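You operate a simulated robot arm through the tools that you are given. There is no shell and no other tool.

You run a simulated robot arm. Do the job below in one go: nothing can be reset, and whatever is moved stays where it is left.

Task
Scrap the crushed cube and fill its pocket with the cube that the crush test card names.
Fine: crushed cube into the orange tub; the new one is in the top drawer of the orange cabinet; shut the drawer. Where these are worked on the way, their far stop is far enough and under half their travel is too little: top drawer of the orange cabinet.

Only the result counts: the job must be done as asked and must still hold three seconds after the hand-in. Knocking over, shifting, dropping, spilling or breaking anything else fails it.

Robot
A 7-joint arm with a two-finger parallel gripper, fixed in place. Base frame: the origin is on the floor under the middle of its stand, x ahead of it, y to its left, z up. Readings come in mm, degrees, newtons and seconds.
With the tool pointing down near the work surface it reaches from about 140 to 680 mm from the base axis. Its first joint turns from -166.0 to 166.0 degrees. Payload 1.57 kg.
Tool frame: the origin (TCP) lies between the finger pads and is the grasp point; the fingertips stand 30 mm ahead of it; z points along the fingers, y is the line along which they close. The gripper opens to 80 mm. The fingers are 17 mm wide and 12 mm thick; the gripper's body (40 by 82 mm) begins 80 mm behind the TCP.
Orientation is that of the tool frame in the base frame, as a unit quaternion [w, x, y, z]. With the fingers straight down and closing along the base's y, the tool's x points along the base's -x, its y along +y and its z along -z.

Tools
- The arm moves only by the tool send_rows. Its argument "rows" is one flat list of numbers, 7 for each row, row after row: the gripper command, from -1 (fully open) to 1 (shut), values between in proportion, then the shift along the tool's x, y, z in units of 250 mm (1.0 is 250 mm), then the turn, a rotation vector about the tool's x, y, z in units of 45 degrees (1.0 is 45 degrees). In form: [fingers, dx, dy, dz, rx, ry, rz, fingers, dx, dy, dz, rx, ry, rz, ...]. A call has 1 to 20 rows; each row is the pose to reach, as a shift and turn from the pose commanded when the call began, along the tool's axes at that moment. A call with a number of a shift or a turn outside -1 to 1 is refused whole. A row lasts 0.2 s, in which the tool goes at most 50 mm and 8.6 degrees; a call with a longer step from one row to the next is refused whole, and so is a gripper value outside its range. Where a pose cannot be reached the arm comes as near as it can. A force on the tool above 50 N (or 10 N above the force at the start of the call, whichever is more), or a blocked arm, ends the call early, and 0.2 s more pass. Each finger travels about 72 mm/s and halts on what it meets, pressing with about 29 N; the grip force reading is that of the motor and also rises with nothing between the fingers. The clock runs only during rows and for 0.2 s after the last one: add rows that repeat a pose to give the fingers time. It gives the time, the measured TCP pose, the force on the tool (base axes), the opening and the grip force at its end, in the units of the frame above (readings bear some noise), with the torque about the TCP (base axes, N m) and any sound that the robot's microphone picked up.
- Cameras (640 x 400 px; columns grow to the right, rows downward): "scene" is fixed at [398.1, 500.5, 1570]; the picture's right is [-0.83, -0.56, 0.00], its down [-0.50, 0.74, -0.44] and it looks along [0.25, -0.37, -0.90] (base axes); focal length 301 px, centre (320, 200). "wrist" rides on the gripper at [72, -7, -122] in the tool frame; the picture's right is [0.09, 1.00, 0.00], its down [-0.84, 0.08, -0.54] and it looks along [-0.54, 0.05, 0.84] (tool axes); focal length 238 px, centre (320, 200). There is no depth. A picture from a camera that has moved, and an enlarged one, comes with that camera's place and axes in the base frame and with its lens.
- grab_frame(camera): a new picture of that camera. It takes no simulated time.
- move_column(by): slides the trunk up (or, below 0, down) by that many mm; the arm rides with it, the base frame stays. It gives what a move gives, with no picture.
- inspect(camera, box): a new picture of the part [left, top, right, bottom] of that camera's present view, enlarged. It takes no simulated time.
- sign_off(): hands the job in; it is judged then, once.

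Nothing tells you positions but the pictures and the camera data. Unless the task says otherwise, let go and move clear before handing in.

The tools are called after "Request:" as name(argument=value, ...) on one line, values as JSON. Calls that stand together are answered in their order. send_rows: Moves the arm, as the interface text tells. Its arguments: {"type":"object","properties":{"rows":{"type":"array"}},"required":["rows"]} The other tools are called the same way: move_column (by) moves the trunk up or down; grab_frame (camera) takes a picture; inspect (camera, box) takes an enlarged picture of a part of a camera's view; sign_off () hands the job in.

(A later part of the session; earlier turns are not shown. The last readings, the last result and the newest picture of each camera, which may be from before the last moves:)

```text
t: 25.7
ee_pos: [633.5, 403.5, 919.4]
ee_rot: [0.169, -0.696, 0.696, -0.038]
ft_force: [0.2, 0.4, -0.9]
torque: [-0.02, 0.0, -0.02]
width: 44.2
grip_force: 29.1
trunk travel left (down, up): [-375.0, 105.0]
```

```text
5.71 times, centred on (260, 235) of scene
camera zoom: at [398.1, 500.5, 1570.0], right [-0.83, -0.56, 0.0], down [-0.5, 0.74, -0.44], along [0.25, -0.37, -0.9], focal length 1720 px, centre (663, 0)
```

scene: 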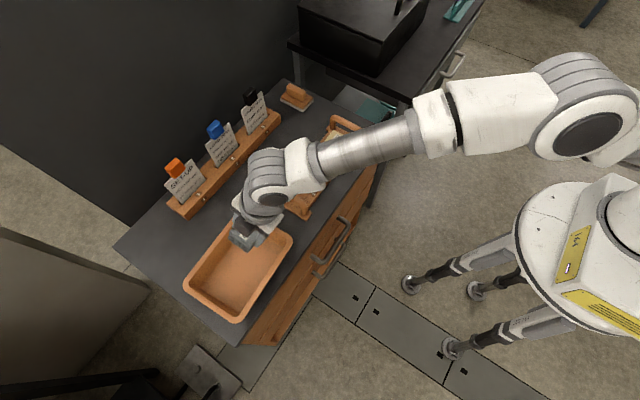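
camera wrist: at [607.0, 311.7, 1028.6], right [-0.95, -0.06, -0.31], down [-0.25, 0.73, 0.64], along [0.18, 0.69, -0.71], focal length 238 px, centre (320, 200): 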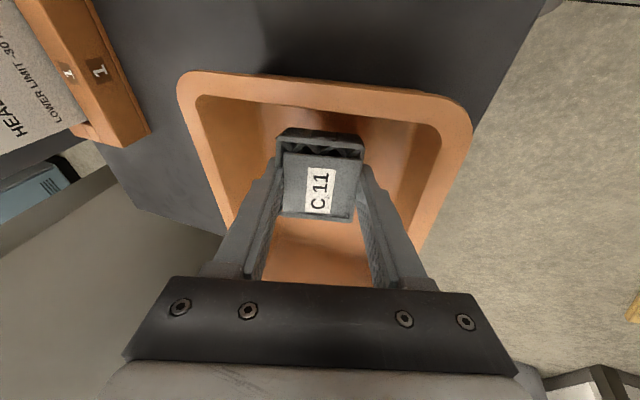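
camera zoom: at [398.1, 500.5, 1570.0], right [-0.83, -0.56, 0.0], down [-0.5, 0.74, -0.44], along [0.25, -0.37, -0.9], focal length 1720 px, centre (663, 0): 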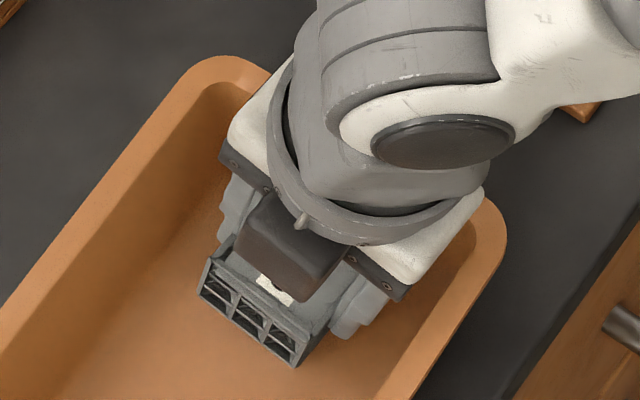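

No contact yet. I'll continue down in small steps.

Request:
send_rows(rows=[1, 0.0022, 0.0035, 0.0113, 0, 0, 0, 1, 0.0037, 0.0058, 0.0188, 0, 0, 0, 1, 0.0037, 0.0058, 0.0188, 0, 0, 0])

Request:
send_rows(rows=[1, 0.0015, 0.0023, 0.0075, 0, 0, 0, 1, 0.0029, 0.0046, 0.015, 0, 0, 0, 1, 0.0029, 0.0046, 0.015, 0, 0, 0])

```text
t: 26.5
ee_pos: [634.8, 403.7, 913.7]
ee_rot: [0.17, -0.696, 0.696, -0.038]
ft_force: [0.3, 0.3, -0.1]
torque: [0.0, 0.02, -0.01]
width: 44.2
grip_force: 29.1
trunk travel left (down, up): [-375.0, 105.0]
```

```text
t: 27.3
ee_pos: [635.4, 405.2, 913.7]
ee_rot: [-0.172, 0.696, -0.696, 0.038]
ft_force: [-1.3, -0.6, 13.4]
torque: [-0.2, 0.15, 0.0]
width: 44.1
grip_force: 28.9
trunk travel left (down, up): [-375.0, 105.0]
```

The cube touches the tub floor (13 N). I'll release gently, then retract along the tool axis.

Request:
send_rows(rows=[0.0, 0, 0, -0.004, 0, 0, 0, -0.2, 0, 0, -0.004, 0, 0, 0, -0.4, 0, 0, -0.004, 0, 0, 0, -0.4, 0, 0, -0.004, 0, 0, 0, -0.4, 0, 0, -0.004, 0, 0, 0])

Request:
grab_frame(camera="wrist")

Request:
inspect(camera="scene", box=[220, 200, 300, 270])

```text
t: 28.5
ee_pos: [634.5, 403.2, 911.1]
ee_rot: [0.17, -0.696, 0.697, -0.038]
ft_force: [-0.2, -0.2, -0.7]
torque: [-0.03, 0.0, -0.02]
width: 55.9
grip_force: 0.0
trunk travel left (down, up): [-375.0, 105.0]
```

```text
taken
camera wrist: at [607.5, 310.8, 1014.5], right [-0.95, -0.06, -0.3], down [-0.25, 0.73, 0.64], along [0.18, 0.68, -0.71], focal length 238 px, centre (320, 200)
```

wrist: 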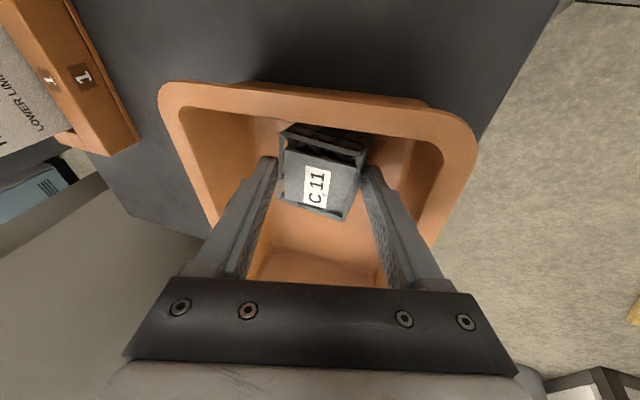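

```text
5.71 times, centred on (260, 235) of scene
camera zoom: at [398.1, 500.5, 1570.0], right [-0.83, -0.56, 0.0], down [-0.5, 0.74, -0.44], along [0.25, -0.37, -0.9], focal length 1720 px, centre (663, 0)
```

zoom: 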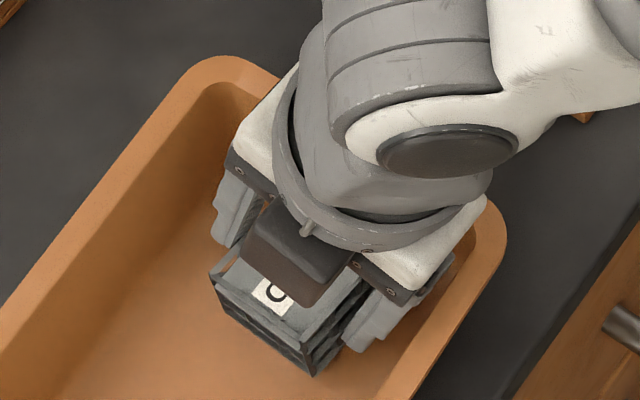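

C 11 rests flat in the tub. I'll retract along the tool axis and then straighten the hand upright.

Request:
send_rows(rows=[-0.5, 0, 0, -0.04, 0, 0, 0, -0.5, 0, 0, -0.12, 0, 0, 0, -0.5, 0, 0, -0.24, 0, 0, 0, -0.5, 0, 0, -0.36, 0, 0, 0, -0.5, 0, 0, -0.48, 0, 0, 0, -0.5, 0, 0, -0.56, 0, 0, 0, -0.5, 0, 0, -0.56, 0, 0, 0])

Request:
grab_frame(camera="scene")

Request:
grab_frame(camera="wrist")

```text
t: 30.1
ee_pos: [593.1, 377.3, 1042.2]
ee_rot: [0.169, -0.696, 0.697, -0.038]
ft_force: [0.8, 0.0, 1.1]
torque: [0.03, -0.01, 0.02]
width: 60.0
grip_force: 0.1
trunk travel left (down, up): [-375.0, 105.0]
```

```text
taken
```

scene: 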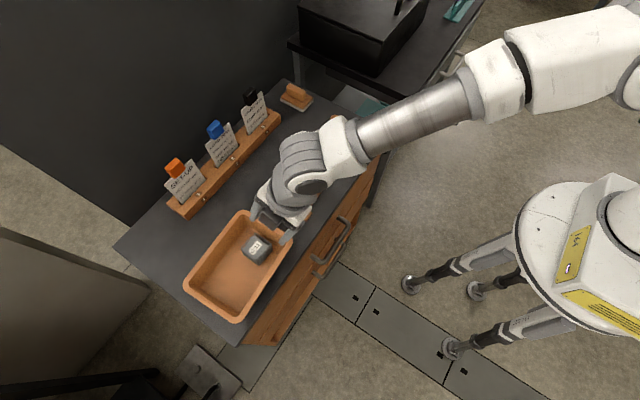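

```text
taken
camera wrist: at [566.2, 284.9, 1146.2], right [-0.95, -0.06, -0.3], down [-0.25, 0.73, 0.64], along [0.18, 0.69, -0.71], focal length 238 px, centre (320, 200)
```

wrist: 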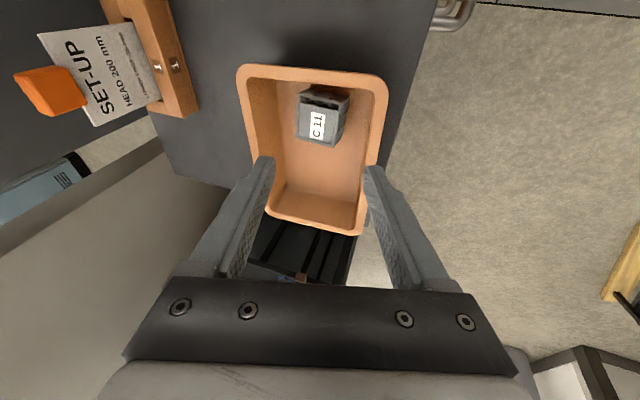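

C 11 is in the tub. I'll now straighten the hand, back off in front of the cabinet and turn the fingers so that they close along y again for the drawer work.

Request:
send_rows(rows=[-0.5, 0, 0, 0, -0.125, 0.079, 0, -0.5, 0, 0, 0, -0.25, 0.158, 0, -0.5, 0, 0, 0, -0.376, 0.237, 0, -0.5, 0, 0, 0, -0.376, 0.237, 0])

Request:
send_rows(rows=[-0.5, 0.073, 0.11, 0, 0, 0, 0.14, -0.5, 0.146, 0.22, 0, 0, 0, 0.29, -0.5, 0.219, 0.33, 0, 0, 0, 0.43, -0.5, 0.293, 0.441, 0, 0, 0, 0.57, -0.5, 0.366, 0.551, 0, 0, 0, 0.71, -0.5, 0.439, 0.662, 0, 0, 0, 0.86, -0.5, 0.512, 0.772, 0, 0, 0, 1.0, -0.5, 0.512, 0.772, 0, 0, 0, 1.0])

Request:
send_rows(rows=[-0.5, 0, 0, 0, 0, 0, 0.17, -0.5, 0, 0, 0, 0, 0, 0.34, -0.5, 0, 0, 0, 0, 0, 0.51, -0.5, 0, 0, 0, 0, 0, 0.68, -0.5, 0, 0, 0, 0, 0, 0.85, -0.5, 0, 0, 0, 0, 0, 1.0, -0.5, 0, 0, 0, 0, 0, 1.0])

Request:
grab_frame(camera="wrist")

```text
t: 31.1
ee_pos: [592.9, 378.8, 1042.9]
ee_rot: [-0.001, -0.707, 0.707, 0.0]
ft_force: [-0.3, 0.4, -0.2]
torque: [-0.02, -0.02, -0.02]
width: 60.0
grip_force: 0.1
trunk travel left (down, up): [-375.0, 105.0]
```

```text
t: 32.9
ee_pos: [400.0, 251.1, 1042.6]
ee_rot: [0.001, -0.382, 0.924, 0.001]
ft_force: [0.3, -0.4, -0.1]
torque: [0.04, -0.04, 0.01]
width: 59.9
grip_force: 0.1
trunk travel left (down, up): [-375.0, 105.0]
```

```text
t: 34.5
ee_pos: [401.1, 250.8, 1042.6]
ee_rot: [0.0, 0.001, 1.0, 0.0]
ft_force: [-0.4, 0.0, -0.3]
torque: [-0.01, 0.0, -0.02]
width: 60.0
grip_force: 0.1
trunk travel left (down, up): [-375.0, 105.0]
```

```text
taken
camera wrist: at [328.9, 244.0, 1164.1], right [-0.09, 1.0, 0.0], down [0.84, 0.08, 0.54], along [0.54, 0.05, -0.84], focal length 238 px, centre (320, 200)
```

wrist: 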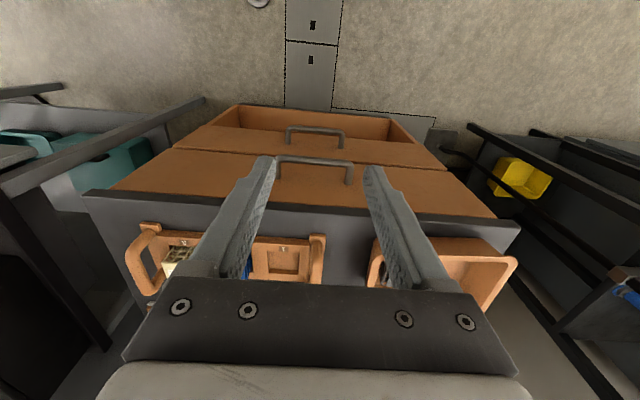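

The hand is upright again in front of the cabinet. I'll lower the trunk so that the wrist camera can view the top drawer's handle from close by.

Request:
move_column(by=-230)

Request:
grab_frame(camera="wrist")

Request:
grab_frame(camera="scene")

```text
t: 36.9
ee_pos: [400.6, 250.5, 812.1]
ee_rot: [0.0, 0.001, 1.0, 0.001]
ft_force: [0.1, -0.3, 0.5]
torque: [-0.02, -0.02, 0.0]
width: 59.9
grip_force: 0.1
trunk travel left (down, up): [-145.0, 335.0]
```

```text
taken
camera wrist: at [328.9, 243.9, 934.1], right [-0.09, 1.0, 0.0], down [0.84, 0.08, 0.54], along [0.54, 0.05, -0.84], focal length 238 px, centre (320, 200)
```

wrist: 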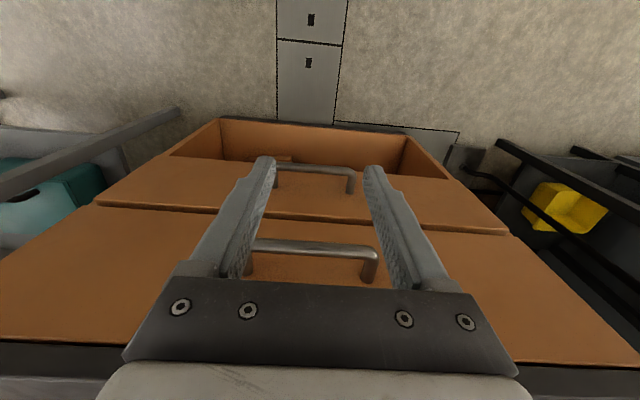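

```text
taken
```

scene: 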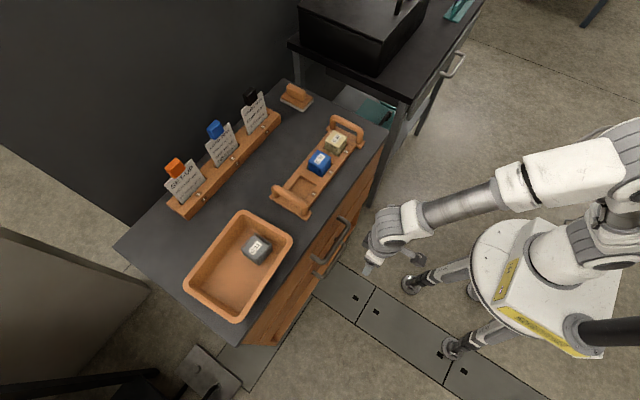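

Request:
inspect(camera="wrist", box=[230, 200, 430, 300])

Request:
inspect(camera="scene", box=[300, 200, 370, 290])

Request:
inspect(camera="wrist", box=[0, 200, 240, 400])

```text
3.20 times, centred on (330, 250) of wrist
camera zoom: at [328.9, 243.9, 934.1], right [-0.09, 1.0, 0.0], down [0.84, 0.08, 0.54], along [0.54, 0.05, -0.84], focal length 763 px, centre (288, 40)
```

zoom: 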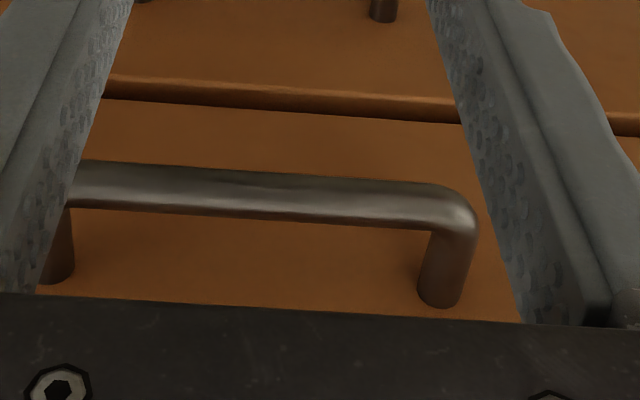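

```text
4.44 times, centred on (335, 245) of scene
camera zoom: at [398.1, 500.5, 1570.0], right [-0.83, -0.56, 0.0], down [-0.5, 0.74, -0.44], along [0.25, -0.37, -0.9], focal length 1338 px, centre (253, 0)
```

zoom: 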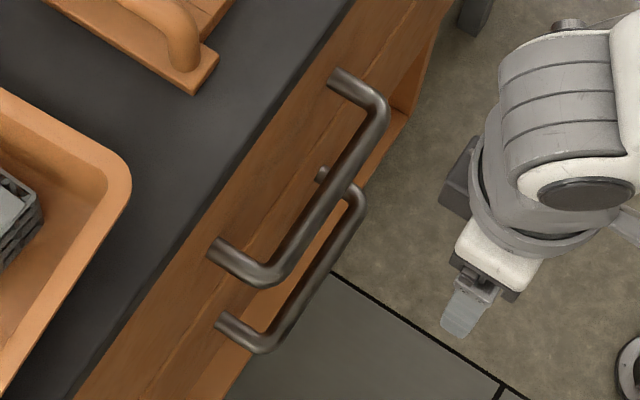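

```text
2.00 times, centred on (120, 300) of wrist
camera zoom: at [328.9, 243.9, 934.1], right [-0.09, 1.0, 0.0], down [0.84, 0.08, 0.54], along [0.54, 0.05, -0.84], focal length 477 px, centre (720, 0)
```

zoom: 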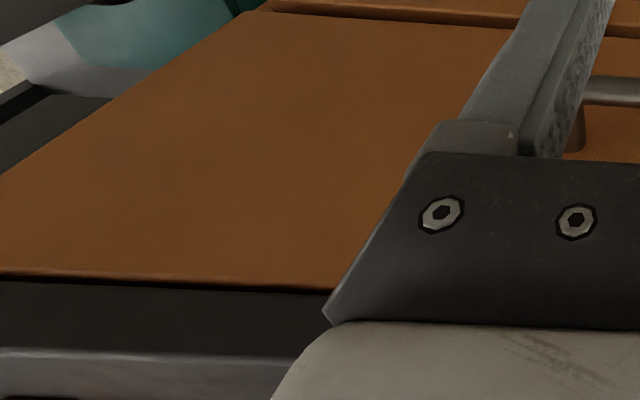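

The bar is at about (516, 249, 741) and the front at x≈552, leaving a gap of about 28 mm behind the bar. I'll tilt the fingers forward 10°, bring them over that gap above the bar, and feel for the front face.

Request:
send_rows(rows=[0, -0.08, 0, 0, 0, -0.111, 0, 0, -0.2, 0, 0.02, 0, -0.2222, 0, 0, -0.32, 0, 0.03, 0, -0.2222, 0, 0, -0.42, 0, 0.03, 0, -0.2222, 0, 0, -0.48, -0.004, 0.03, 0, -0.2222, 0, 0, -0.48, -0.004, 0.03, 0, -0.2222, 0])

Request:
grab_frame(camera="wrist")

Request:
inspect(camera="scene", box=[290, 190, 400, 290])

```text
t: 38.3
ee_pos: [521.0, 249.2, 805.4]
ee_rot: [0.087, 0.0, 0.996, 0.0]
ft_force: [0.7, -0.2, 0.2]
torque: [0.02, 0.0, 0.0]
width: 39.9
grip_force: 0.0
trunk travel left (down, up): [-145.0, 335.0]
```

```text
taken
camera wrist: at [429.3, 242.4, 912.4], right [-0.09, 1.0, -0.02], down [0.73, 0.08, 0.68], along [0.68, 0.05, -0.73], focal length 238 px, centre (320, 200)
```

wrist: 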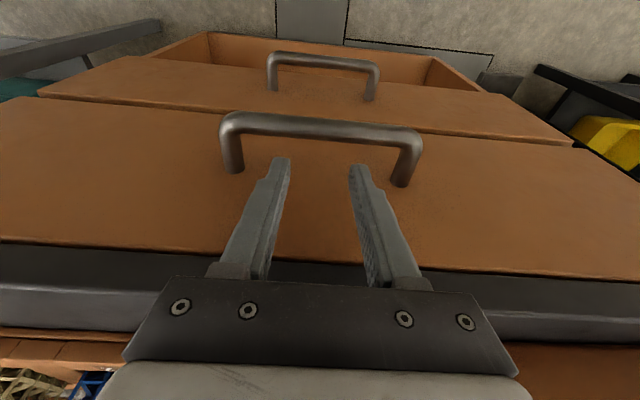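

```text
4.00 times, centred on (345, 240) of scene
camera zoom: at [398.1, 500.5, 1570.0], right [-0.83, -0.56, 0.0], down [-0.5, 0.74, -0.44], along [0.25, -0.37, -0.9], focal length 1204 px, centre (220, 40)
```

zoom: 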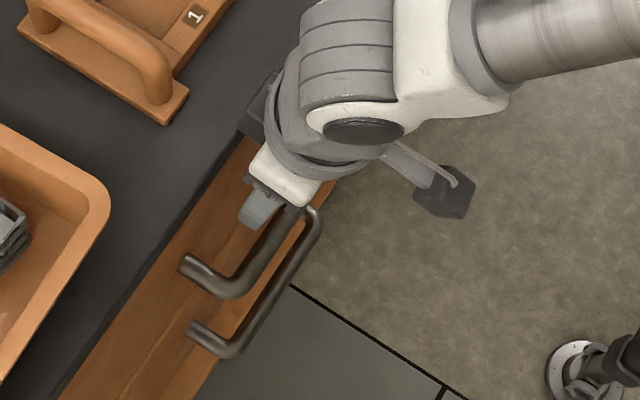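

The view is clear. There is a small box on the far side of the hand, so I'll use a 15° tilt to keep it above the cabinet top. Then I'll creep forward to feel the drawer front.

Request:
send_rows(rows=[0, 0, 0, 0, 0, -0.056, 0, 0, 0, 0, 0, 0, -0.111, 0, 0, 0, 0, 0, 0, -0.111, 0])

Request:
send_rows(rows=[0, -0.0174, 0, 0.0047, 0, 0, 0, 0, -0.0348, 0, 0.0093, 0, 0, 0, 0, -0.0348, 0, 0.0093, 0, 0, 0])

Request:
send_rows(rows=[0, -0.0058, 0, 0.0016, 0, 0, 0, 0, -0.0116, 0, 0.0031, 0, 0, 0, 0, -0.0116, 0, 0.0031, 0, 0, 0])

Request:
inspect(camera="wrist", box=[200, 90, 440, 280])

```text
t: 39.1
ee_pos: [520.8, 249.6, 804.3]
ee_rot: [0.13, 0.0, 0.992, -0.001]
ft_force: [-0.2, 0.5, 0.1]
torque: [0.01, -0.02, 0.02]
width: 40.0
grip_force: 0.0
trunk travel left (down, up): [-145.0, 335.0]
```

```text
t: 39.9
ee_pos: [530.9, 250.0, 805.1]
ee_rot: [0.13, -0.001, 0.991, 0.0]
ft_force: [0.4, -0.6, 0.2]
torque: [0.03, 0.01, 0.03]
width: 40.2
grip_force: 0.0
trunk travel left (down, up): [-145.0, 335.0]
```

```text
t: 40.7
ee_pos: [533.5, 249.0, 803.6]
ee_rot: [0.131, 0.0, 0.991, 0.0]
ft_force: [0.4, 0.0, 0.1]
torque: [-0.01, 0.01, 0.0]
width: 40.0
grip_force: 0.0
trunk travel left (down, up): [-145.0, 335.0]
```

```text
2.11 times, centred on (320, 185) of wrist
camera zoom: at [431.7, 242.8, 903.8], right [-0.09, 1.0, -0.02], down [0.67, 0.08, 0.74], along [0.74, 0.05, -0.67], focal length 502 px, centre (320, 232)
```

zoom: 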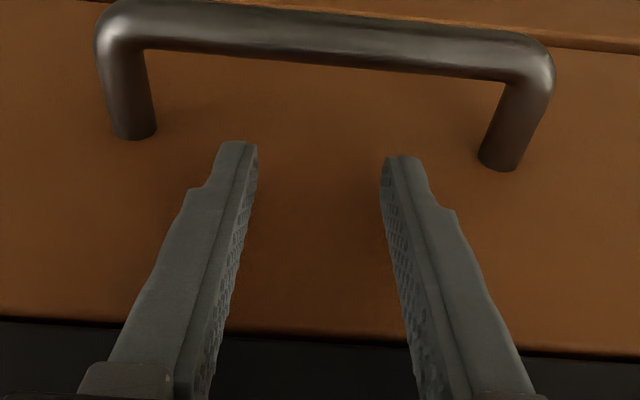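

The fingers are over the gap between bar and front. I'll go straight down behind the bar in small steps.

Request:
send_rows(rows=[0, 0.0104, 0, 0.0386, 0, 0, 0, 0, 0.0207, 0, 0.0773, 0, 0, 0, 0, 0.0311, 0, 0.1159, 0, 0, 0, 0, 0.0414, 0, 0.1546, 0, 0, 0, 0, 0.0507, 0, 0.1893, 0, 0, 0, 0, 0.0507, 0, 0.1893, 0, 0, 0])

Request:
grab_frame(camera="wrist")

Request:
inspect(camera="scene", box=[290, 190, 400, 290])

```text
t: 41.8
ee_pos: [534.7, 251.2, 772.5]
ee_rot: [0.14, 0.001, 0.99, 0.005]
ft_force: [-21.4, -6.8, 27.1]
torque: [0.24, -2.02, -0.37]
width: 39.9
grip_force: 0.0
trunk travel left (down, up): [-145.0, 335.0]
stopped in row 5: the force on the tool passed its limit at 59 N (the readings are from after the stop); the commanded pose is now the measured one
```

```text
taken
camera wrist: at [432.5, 243.4, 869.7], right [-0.09, 1.0, -0.02], down [0.65, 0.07, 0.75], along [0.75, 0.05, -0.66], focal length 238 px, centre (320, 200)
```

wrist: 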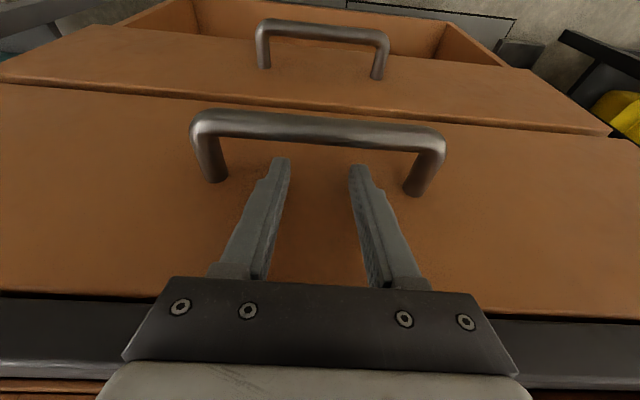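

```text
4.00 times, centred on (345, 240) of scene
camera zoom: at [398.1, 500.5, 1570.0], right [-0.83, -0.56, 0.0], down [-0.5, 0.74, -0.44], along [0.25, -0.37, -0.9], focal length 1204 px, centre (220, 40)
```

zoom: 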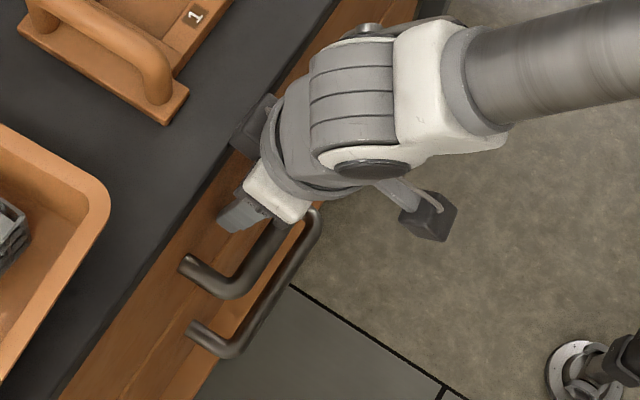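

The hand stopped at z≈772. The upward and backward force points to the small box on the hand touching the cabinet's top edge. I'll lift clear and use a steeper tilt of 23°.

Request:
send_rows(rows=[0, -0.0111, 0, -0.0384, 0, 0, 0, 0, -0.0277, 0, -0.0961, 0, 0, 0, 0, -0.0388, 0, -0.1345, 0, 0, 0, 0, -0.0388, 0, -0.1345, 0.006, -0.076, -0.002, 0, -0.0388, 0, -0.1345, 0.012, -0.152, -0.005, 0, -0.0388, 0, -0.1345, 0.012, -0.152, -0.005])

Request:
grab_frame(camera="scene")

Request:
grab_frame(camera="wrist")

```text
t: 43.2
ee_pos: [533.8, 250.7, 801.6]
ee_rot: [0.192, -0.001, 0.981, -0.003]
ft_force: [-28.3, 0.9, -11.7]
torque: [0.19, 0.92, -0.21]
width: 40.2
grip_force: 0.0
trunk travel left (down, up): [-145.0, 335.0]
```

```text
taken
```

scene: 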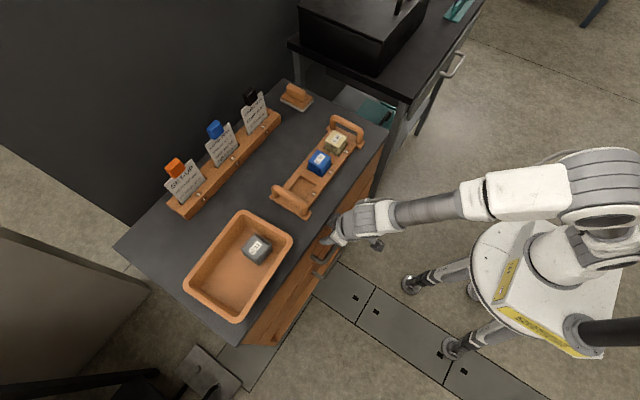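

```text
taken
camera wrist: at [420.2, 245.0, 886.5], right [-0.09, 1.0, -0.04], down [0.57, 0.08, 0.82], along [0.82, 0.05, -0.58], focal length 238 px, centre (320, 200)
```

wrist: 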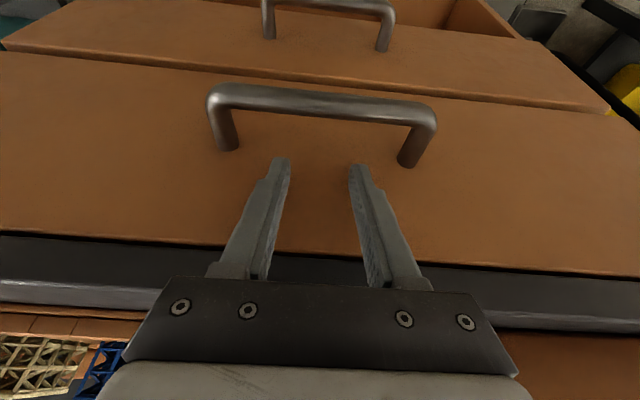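

The fingertips now touch the drawer front, which places it at x≈553. I'll back off 4 mm so that they sit in the middle of the gap.

Request:
send_rows(rows=[0, 0.0074, 0, -0.003, 0, 0, 0, 0, 0.0148, 0, -0.006, 0, 0, 0, 0, 0.0148, 0, -0.006, 0, 0, 0])

Request:
inspect(camera="wrist", box=[190, 70, 450, 290])

```text
t: 44.0
ee_pos: [532.3, 250.3, 804.3]
ee_rot: [0.196, 0.0, 0.981, -0.003]
ft_force: [-17.0, -0.7, -6.4]
torque: [-0.14, 0.53, 0.05]
width: 39.4
grip_force: 0.0
trunk travel left (down, up): [-145.0, 335.0]
```

```text
1.82 times, centred on (320, 180) of wrist
camera zoom: at [419.2, 244.1, 888.5], right [-0.09, 1.0, -0.04], down [0.56, 0.08, 0.82], along [0.82, 0.05, -0.57], focal length 433 px, centre (320, 236)
```

zoom: 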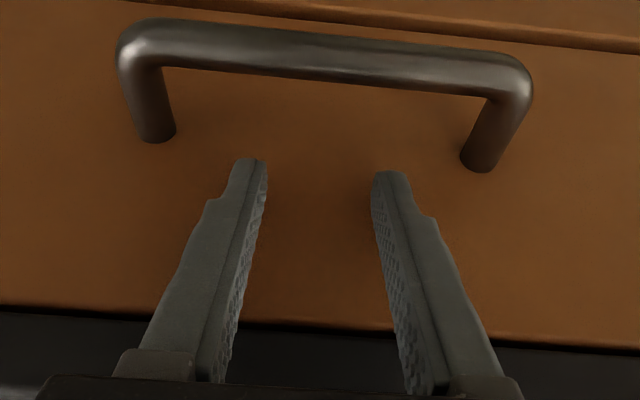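

There is still slight contact, so the front is nearer x≈550. I'll back off a little further.

Request:
send_rows(rows=[0, 0.0074, 0, -0.003, 0, 0, 0, 0, 0.0148, 0, -0.006, 0, 0, 0, 0, 0.0148, 0, -0.006, 0, 0, 0])

Request:
send_rows(rows=[0, 0, 0, 0, 0, 0, 0, 0, 0, 0, 0, 0, 0, 0])

Request:
inspect(camera="wrist", box=[190, 70, 450, 290])

```text
t: 44.8
ee_pos: [529.4, 249.9, 804.8]
ee_rot: [0.197, -0.001, 0.98, -0.001]
ft_force: [-0.1, 0.0, 0.1]
torque: [0.02, -0.01, 0.01]
width: 40.2
grip_force: 0.1
trunk travel left (down, up): [-145.0, 335.0]
```

```text
t: 45.4
ee_pos: [528.2, 252.0, 802.2]
ee_rot: [0.195, 0.0, 0.981, -0.003]
ft_force: [0.0, 0.0, 0.7]
torque: [-0.01, 0.03, -0.03]
width: 40.1
grip_force: 0.0
trunk travel left (down, up): [-145.0, 335.0]
```

```text
1.82 times, centred on (320, 180) of wrist
camera zoom: at [415.3, 244.2, 887.9], right [-0.09, 1.0, -0.04], down [0.56, 0.08, 0.82], along [0.82, 0.05, -0.57], focal length 433 px, centre (320, 236)
```

zoom: 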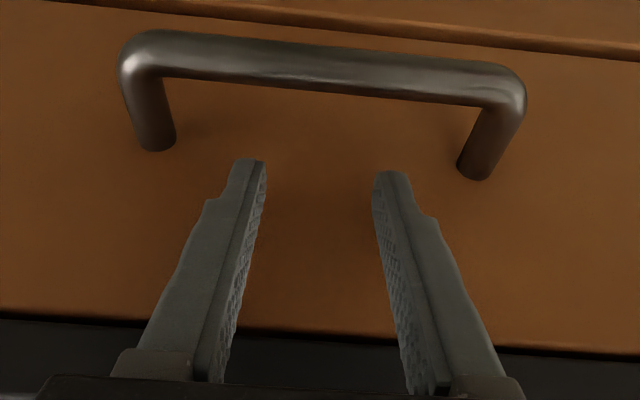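

The fingers are free at x≈528. I'll go down behind the bar just past its middle.

Request:
send_rows(rows=[0, 0.0123, 0, 0.0295, 0, 0, 0, 0, 0.0246, 0, 0.0591, 0, 0, 0, 0, 0.0369, 0, 0.0886, 0, 0, 0, 0, 0.0491, 0, 0.1182, 0, 0, 0, 0, 0.0614, 0, 0.1477, 0, 0, 0, 0, 0.0614, 0, 0.1477, 0, 0, 0])

Request:
grab_frame(camera="wrist")

Request:
inspect(camera="scene", box=[290, 190, 400, 290])

```text
t: 46.8
ee_pos: [528.2, 251.0, 762.9]
ee_rot: [0.197, 0.001, 0.98, -0.003]
ft_force: [-0.1, 0.4, 0.7]
torque: [-0.02, 0.01, 0.04]
width: 39.9
grip_force: 0.0
trunk travel left (down, up): [-145.0, 335.0]
```

```text
taken
camera wrist: at [415.7, 244.2, 847.8], right [-0.09, 1.0, -0.04], down [0.56, 0.08, 0.82], along [0.82, 0.05, -0.57], focal length 238 px, centre (320, 200)
```

wrist: 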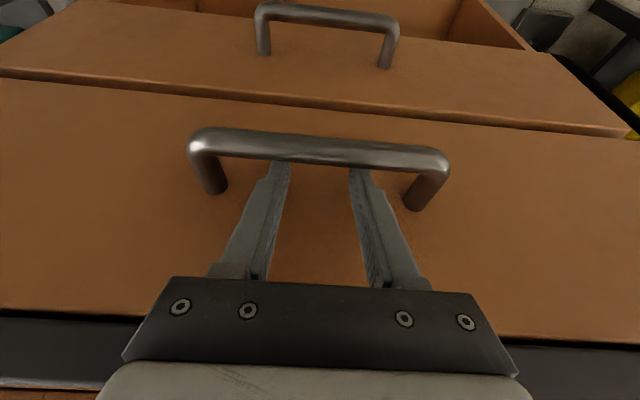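

```text
4.00 times, centred on (345, 240) of scene
camera zoom: at [398.1, 500.5, 1570.0], right [-0.83, -0.56, 0.0], down [-0.5, 0.74, -0.44], along [0.25, -0.37, -0.9], focal length 1204 px, centre (220, 40)
```

zoom: 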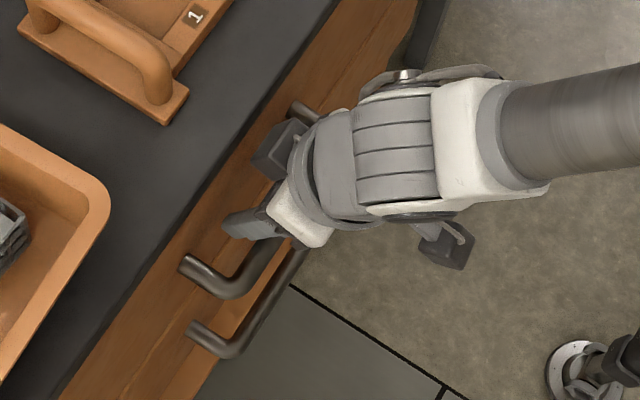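

The fingertips are now hidden behind the bar, so the hook is set. I'll go a little deeper and then start pulling the drawer out.

Request:
send_rows(rows=[0, 0.0061, 0, 0.0148, 0, 0, 0, 0, 0.0108, 0, 0.0258, 0, 0, 0, 0, 0.0108, 0, 0.0258, 0, 0, 0])

Request:
send_rows(rows=[0, 0.0185, 0, -0.0077, 0, 0, 0, 0, 0.037, 0, -0.0154, 0, 0, 0, 0, 0.0554, 0, -0.023, 0, 0, 0, 0, 0.0739, 0, -0.0307, 0, 0, 0, 0, 0.0923, 0, -0.0384, 0, 0, 0, 0, 0.1108, 0, -0.0461, 0, 0, 0, 0, 0.1108, 0, -0.0461, 0, 0, 0])

Request:
grab_frame(camera="wrist")

Request:
grab_frame(camera="scene")

```text
t: 47.6
ee_pos: [528.9, 250.6, 756.3]
ee_rot: [0.196, -0.001, 0.981, -0.002]
ft_force: [-0.3, 0.5, 0.0]
torque: [-0.03, 0.0, 0.01]
width: 39.9
grip_force: 0.2
trunk travel left (down, up): [-145.0, 335.0]
```

```text
t: 49.2
ee_pos: [499.9, 249.7, 756.2]
ee_rot: [0.196, 0.0, 0.981, -0.002]
ft_force: [1.0, 0.1, 0.2]
torque: [-0.02, 0.01, 0.02]
width: 39.9
grip_force: 0.0
trunk travel left (down, up): [-145.0, 335.0]
```

```text
taken
camera wrist: at [385.5, 243.5, 840.9], right [-0.09, 1.0, -0.04], down [0.56, 0.08, 0.82], along [0.82, 0.05, -0.57], focal length 238 px, centre (320, 200)
```

wrist: 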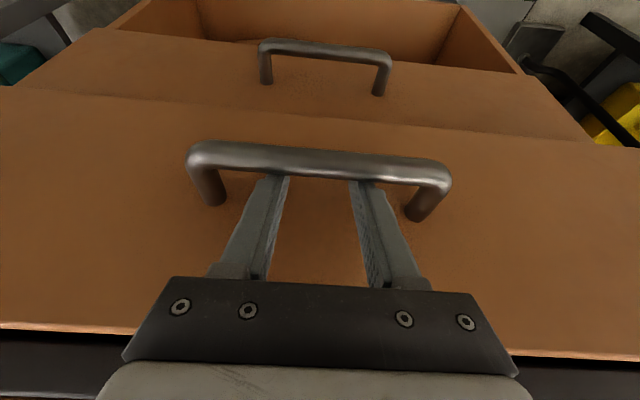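

```text
taken
```

scene: 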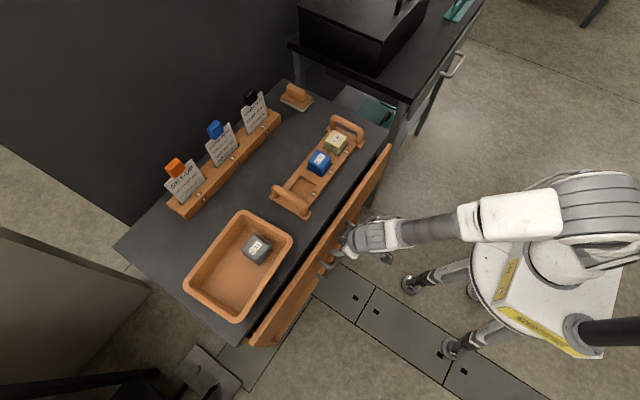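

The drawer is sliding out with the hook. I'll keep pulling steadily.

Request:
send_rows(rows=[0, 0.0461, 0, -0.0192, 0, 0, 0, 0, 0.0923, 0, -0.0384, 0, 0, 0, 0, 0.1384, 0, -0.0576, 0, 0, 0, 0, 0.1846, 0, -0.0768, 0, 0, 0, 0, 0.2307, 0, -0.096, 0, 0, 0, 0, 0.2769, 0, -0.1152, 0, 0, 0, 0, 0.323, 0, -0.1344, 0, 0, 0, 0, 0.3692, 0, -0.1536, 0, 0, 0, 0, 0.4153, 0, -0.1728, 0, 0, 0, 0, 0.4615, 0, -0.192, 0, 0, 0, 0, 0.4615, 0, -0.192, 0, 0, 0])

Request:
grab_frame(camera="wrist")

Request:
grab_frame(camera="scene")

```text
t: 51.6
ee_pos: [373.3, 250.1, 755.7]
ee_rot: [0.196, -0.001, 0.981, -0.002]
ft_force: [0.6, 0.3, -0.1]
torque: [0.0, -0.02, 0.03]
width: 39.9
grip_force: 0.0
trunk travel left (down, up): [-145.0, 335.0]
```

```text
taken
camera wrist: at [259.9, 244.2, 840.9], right [-0.09, 1.0, -0.04], down [0.56, 0.08, 0.82], along [0.82, 0.05, -0.57], focal length 238 px, centre (320, 200)
```

wrist: 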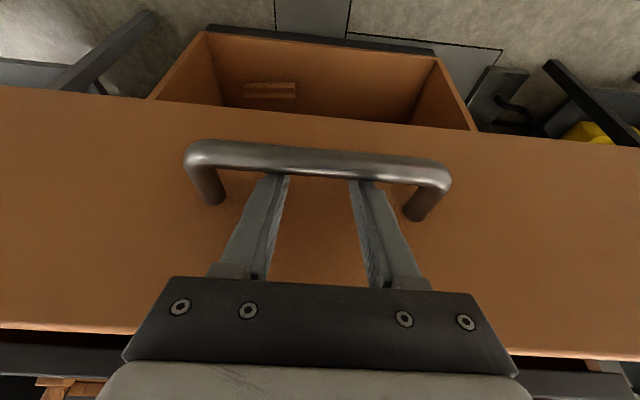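

```text
taken
```

scene: 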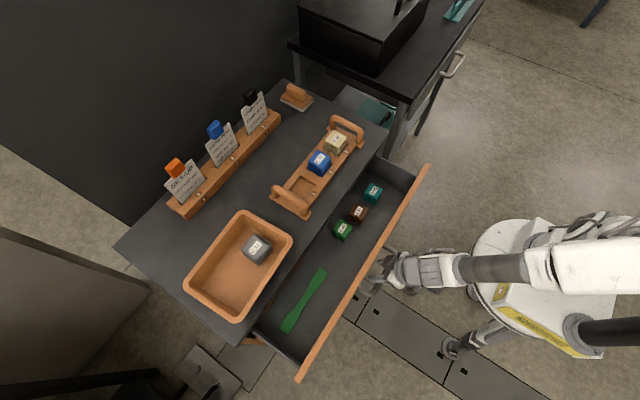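

The drawer is open about 150 mm and shows three cubes (teal, brown, green) and a green tool. I'll read the labels.

Request:
inspect(camera="scene", box=[320, 170, 400, 250])

Request:
inspect(camera="scene", box=[240, 150, 440, 390])

```text
5.00 times, centred on (360, 210) of scene
camera zoom: at [398.1, 500.5, 1570.0], right [-0.83, -0.56, 0.0], down [-0.5, 0.74, -0.44], along [0.25, -0.37, -0.9], focal length 1505 px, centre (120, 150)
```

zoom: 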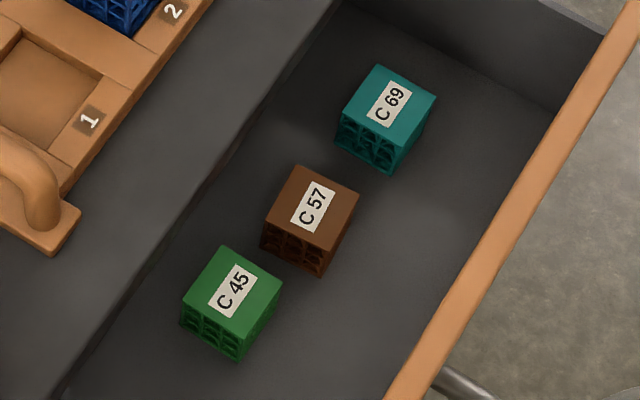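

```text
1.67 times, centred on (340, 270) of scene
camera zoom: at [398.1, 500.5, 1570.0], right [-0.83, -0.56, 0.0], down [-0.5, 0.74, -0.44], along [0.25, -0.37, -0.9], focal length 502 px, centre (287, 83)
```

zoom: 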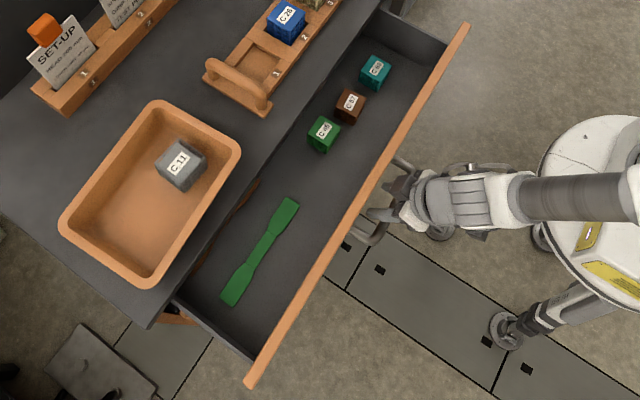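

C 57 is the brown cube, now at about (516, 111), still close to the cabinet front. I'll pull the drawer further toward its stop.

Request:
send_rows(rows=[0, 0.0461, 0, -0.0192, 0, 0, 0, 0, 0.0923, 0, -0.0384, 0, 0, 0, 0, 0.1384, 0, -0.0576, 0, 0, 0, 0, 0.1846, 0, -0.0768, 0, 0, 0, 0, 0.2307, 0, -0.096, 0, 0, 0, 0, 0.2769, 0, -0.1152, 0, 0, 0, 0, 0.323, 0, -0.1344, 0, 0, 0, 0, 0.3692, 0, -0.1536, 0, 0, 0, 0, 0.3692, 0, -0.1536, 0, 0, 0])

Request:
grab_frame(camera="wrist")

Request:
grab_frame(camera="scene")

```text
t: 53.6
ee_pos: [273.6, 250.3, 755.8]
ee_rot: [0.196, 0.0, 0.981, -0.002]
ft_force: [-0.1, -0.9, -0.1]
torque: [-0.02, 0.01, 0.03]
width: 40.2
grip_force: 0.0
trunk travel left (down, up): [-145.0, 335.0]
```

```text
taken
camera wrist: at [160.0, 244.4, 840.6], right [-0.09, 1.0, -0.04], down [0.56, 0.08, 0.82], along [0.82, 0.05, -0.57], focal length 238 px, centre (320, 200)
```

wrist: 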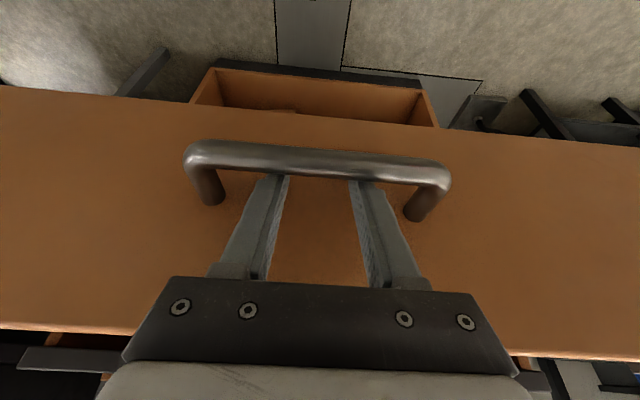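

```text
taken
```

scene: 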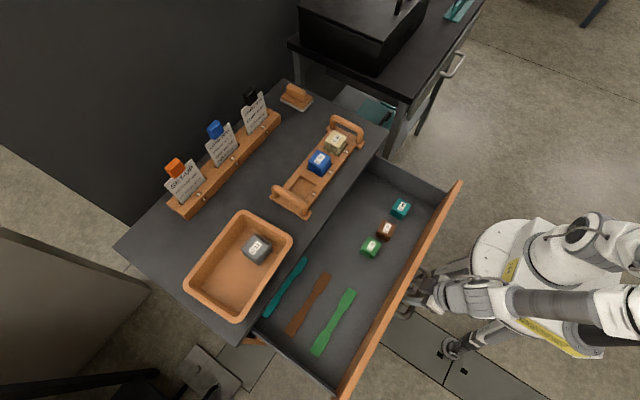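

The drawer is about 253 mm out and three spoons have come into view behind. I'll pull slightly more to see whether it reaches the stop.

Request:
send_rows(rows=[0, 0.0277, 0, -0.0115, 0, 0, 0, 0, 0.0554, 0, -0.023, 0, 0, 0, 0, 0.0831, 0, -0.0346, 0, 0, 0, 0, 0.1108, 0, -0.0461, 0, 0, 0, 0, 0.1385, 0, -0.0576, 0, 0, 0, 0, 0.1385, 0, -0.0576, 0, 0, 0])

Request:
grab_frame(camera="scene")

Request:
grab_frame(camera="wrist")

```text
t: 55.0
ee_pos: [236.7, 251.2, 756.5]
ee_rot: [0.196, 0.0, 0.981, -0.002]
ft_force: [9.5, -0.6, 0.5]
torque: [-0.05, -0.05, 0.21]
width: 40.4
grip_force: 0.2
trunk travel left (down, up): [-145.0, 335.0]
```

```text
taken
```

scene: 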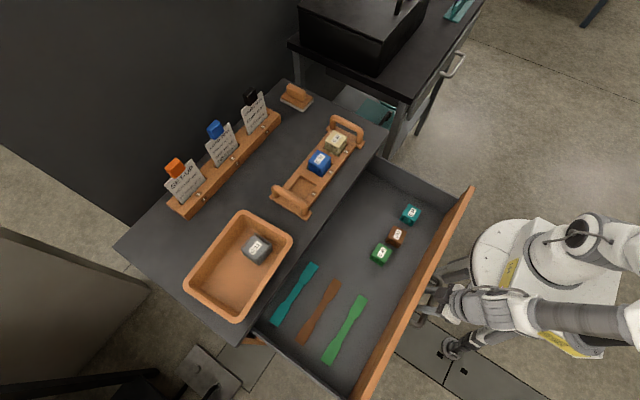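

```text
taken
camera wrist: at [123.5, 244.3, 841.1], right [-0.08, 1.0, -0.04], down [0.56, 0.08, 0.82], along [0.82, 0.05, -0.57], focal length 238 px, centre (320, 200)
```

wrist: 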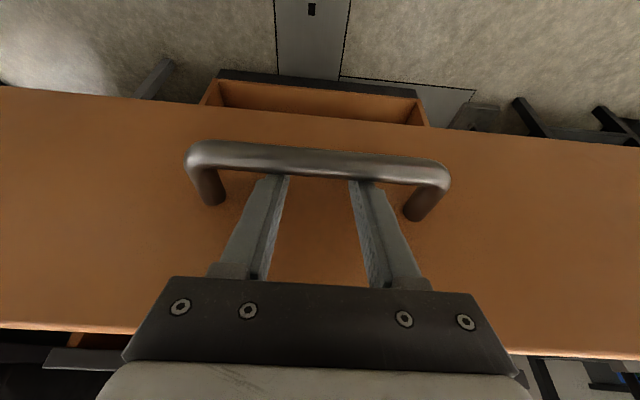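

The force rose to 9.5 N, so the drawer is at its far stop at about 290 mm open. I'll unhook by easing forward slightly, then go straight up.

Request:
send_rows(rows=[0, -0.0148, 0, 0.0061, 0, 0, 0, 0, -0.0185, 0, 0.0077, 0, 0, 0, 0, -0.0338, 0, -0.0292, 0, 0, 0, 0, -0.0646, 0, -0.103, 0, 0, 0, 0, -0.1107, 0, -0.2138, 0, 0, 0, 0, -0.1722, 0, -0.3614, 0, 0, 0, 0, -0.2336, 0, -0.5091, 0, 0, 0, 0, -0.2336, 0, -0.5091, 0, 0, 0])

Request:
grab_frame(camera="scene")

Request:
grab_frame(camera="wrist")

```text
t: 56.3
ee_pos: [299.9, 170.8, 806.2]
ee_rot: [0.204, 0.123, 0.969, -0.067]
ft_force: [0.2, -0.1, 0.7]
torque: [-0.03, 0.01, 0.0]
width: 40.0
grip_force: 0.0
trunk travel left (down, up): [-145.0, 335.0]
stopped in row 6: the arm was blocked; the commanded pose is now the measured one
```

```text
taken
```

scene: 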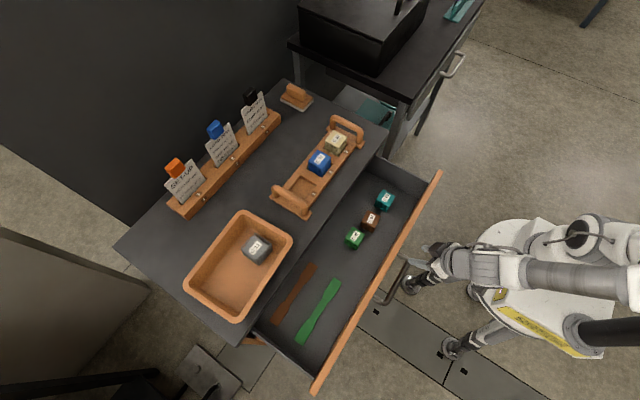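

```text
taken
camera wrist: at [188.1, 201.1, 888.0], right [0.18, 0.98, -0.12], down [0.56, 0.0, 0.83], along [0.81, -0.22, -0.54], focal length 238 px, centre (320, 200)
```

wrist: 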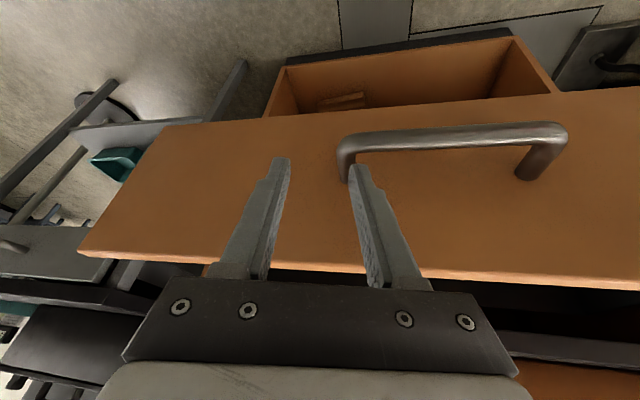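

The arm swung while lifting and pushed the drawer partly back in, to about 190 mm open, which is still over half its travel. Nothing else appears to have moved. I'll raise the trunk to lift the hand clear without changing the arm's posture.

Request:
move_column(by=160)

Request:
grab_frame(camera="scene")

Request:
grab_frame(camera="wrist")

Request:
inspect(camera="scene", box=[240, 150, 460, 400])

```text
t: 58.1
ee_pos: [300.9, 171.6, 967.7]
ee_rot: [0.205, 0.124, 0.969, -0.065]
ft_force: [-0.8, -0.3, 0.6]
torque: [0.05, -0.03, -0.04]
width: 40.0
grip_force: 0.1
trunk travel left (down, up): [-305.0, 175.0]
```

```text
taken
```

scene: 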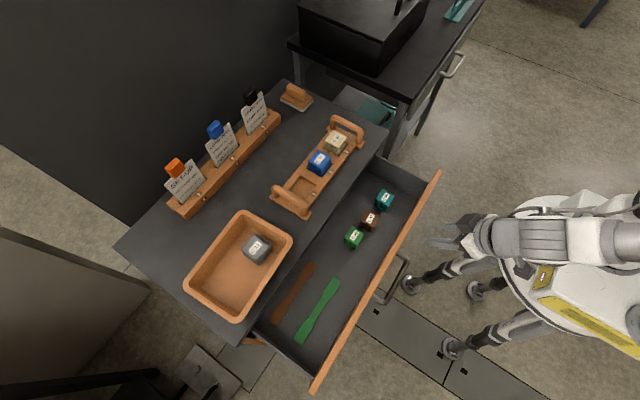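

```text
taken
camera wrist: at [188.9, 201.3, 1048.8], right [0.18, 0.98, -0.11], down [0.56, -0.01, 0.83], along [0.81, -0.21, -0.54], focal length 238 px, centre (320, 200)
```

wrist: 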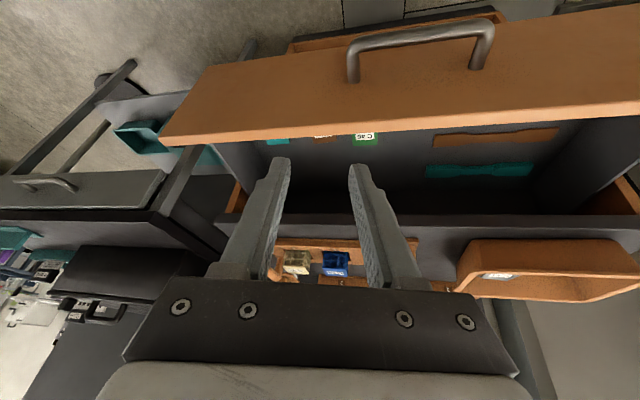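

```text
1.60 times, centred on (350, 275) of scene
camera zoom: at [398.1, 500.5, 1570.0], right [-0.83, -0.56, 0.0], down [-0.5, 0.74, -0.44], along [0.25, -0.37, -0.9], focal length 482 px, centre (272, 80)
```

zoom: 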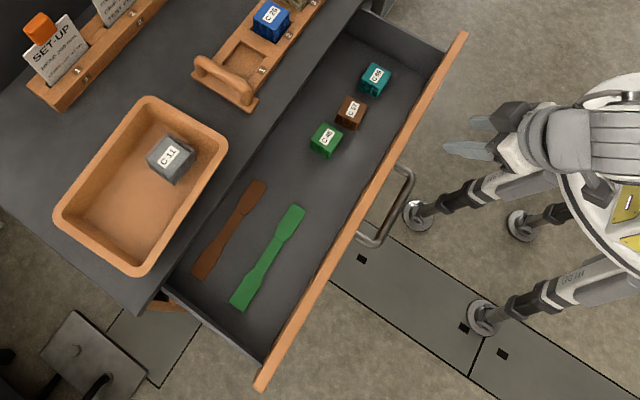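

The hand is free above the drawer front. I'll bring it back to pointing straight down.

Request:
send_rows(rows=[0, 0, 0, 0, -0.0418, 0.1314, -0.0795, 0, 0, 0, 0, -0.0835, 0.2628, -0.159, 0, 0, 0, 0, -0.1253, 0.3942, -0.2385, 0, 0, 0, 0, -0.167, 0.5256, -0.318, 0, 0, 0, 0, -0.167, 0.5256, -0.318])

Request:
grab_frame(camera="wrist")

```text
t: 59.3
ee_pos: [300.2, 172.8, 968.3]
ee_rot: [-0.002, -0.002, 1.0, 0.005]
ft_force: [0.5, -0.1, -0.6]
torque: [0.02, -0.01, -0.04]
width: 40.0
grip_force: 0.0
trunk travel left (down, up): [-305.0, 175.0]
```

```text
taken
camera wrist: at [228.6, 165.1, 1090.2], right [-0.1, 1.0, 0.01], down [0.84, 0.08, 0.54], along [0.54, 0.06, -0.84], focal length 238 px, centre (320, 200)
```

wrist: 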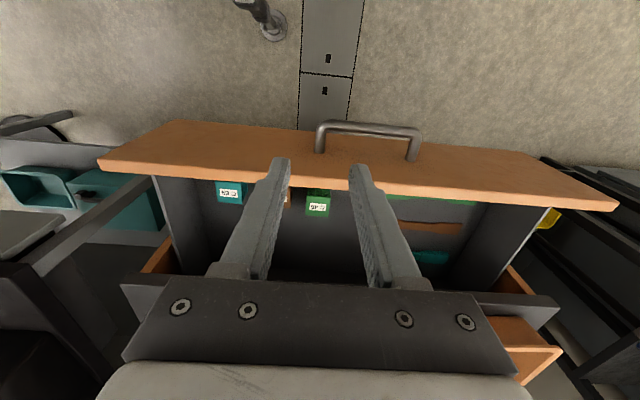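

The hand is upright. I'll move it over the drawer toward C 57 and look down.

Request:
send_rows(rows=[-0.6, -0.1, -0.06, 0, 0, 0, 0, -0.6, -0.2, -0.12, 0, 0, 0, 0, -0.6, -0.3, -0.18, 0, 0, 0, 0, -0.6, -0.4, -0.244, 0, 0, 0, 0, -0.6, -0.4, -0.244, 0, 0, 0, 0])

Request:
grab_frame(camera="wrist")

Request:
inspect(camera="wrist", box=[230, 90, 410, 210])

Request:
inspect(camera="scene", box=[335, 180, 405, 255])

```text
t: 60.5
ee_pos: [399.4, 112.5, 966.2]
ee_rot: [-0.001, -0.002, 1.0, 0.004]
ft_force: [-0.5, 0.5, 0.1]
torque: [0.0, 0.0, 0.01]
width: 64.0
grip_force: 0.0
trunk travel left (down, up): [-305.0, 175.0]
```

```text
taken
camera wrist: at [328.1, 103.9, 1088.3], right [-0.1, 1.0, 0.01], down [0.84, 0.08, 0.54], along [0.54, 0.06, -0.84], focal length 238 px, centre (320, 200)
```

wrist: 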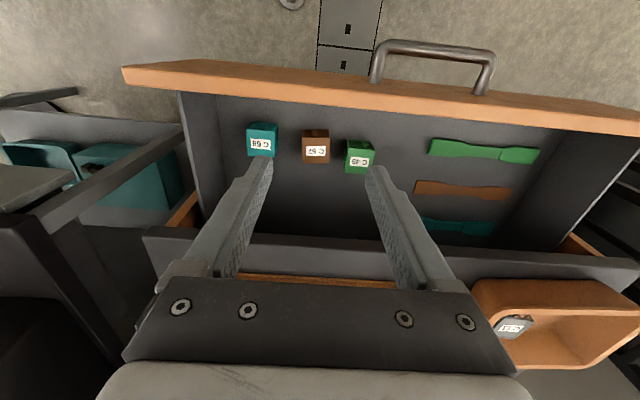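

```text
3.33 times, centred on (320, 150) of wrist
camera zoom: at [328.1, 103.9, 1088.3], right [-0.1, 1.0, 0.01], down [0.84, 0.08, 0.54], along [0.54, 0.06, -0.84], focal length 794 px, centre (320, 367)
```

zoom: 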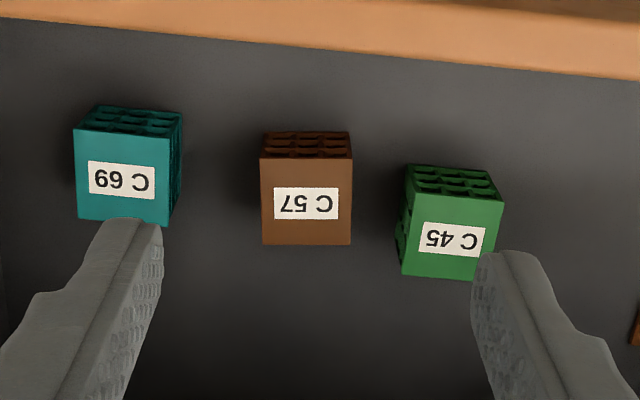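

```text
5.33 times, centred on (370, 218) of scene
camera zoom: at [398.1, 500.5, 1570.0], right [-0.83, -0.56, 0.0], down [-0.5, 0.74, -0.44], along [0.25, -0.37, -0.9], focal length 1605 px, centre (53, 107)
```

zoom: 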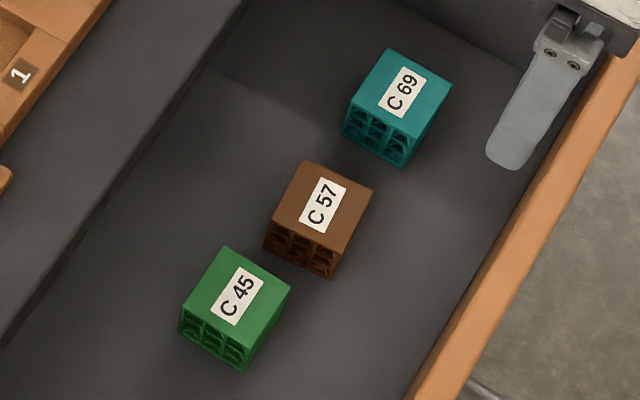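

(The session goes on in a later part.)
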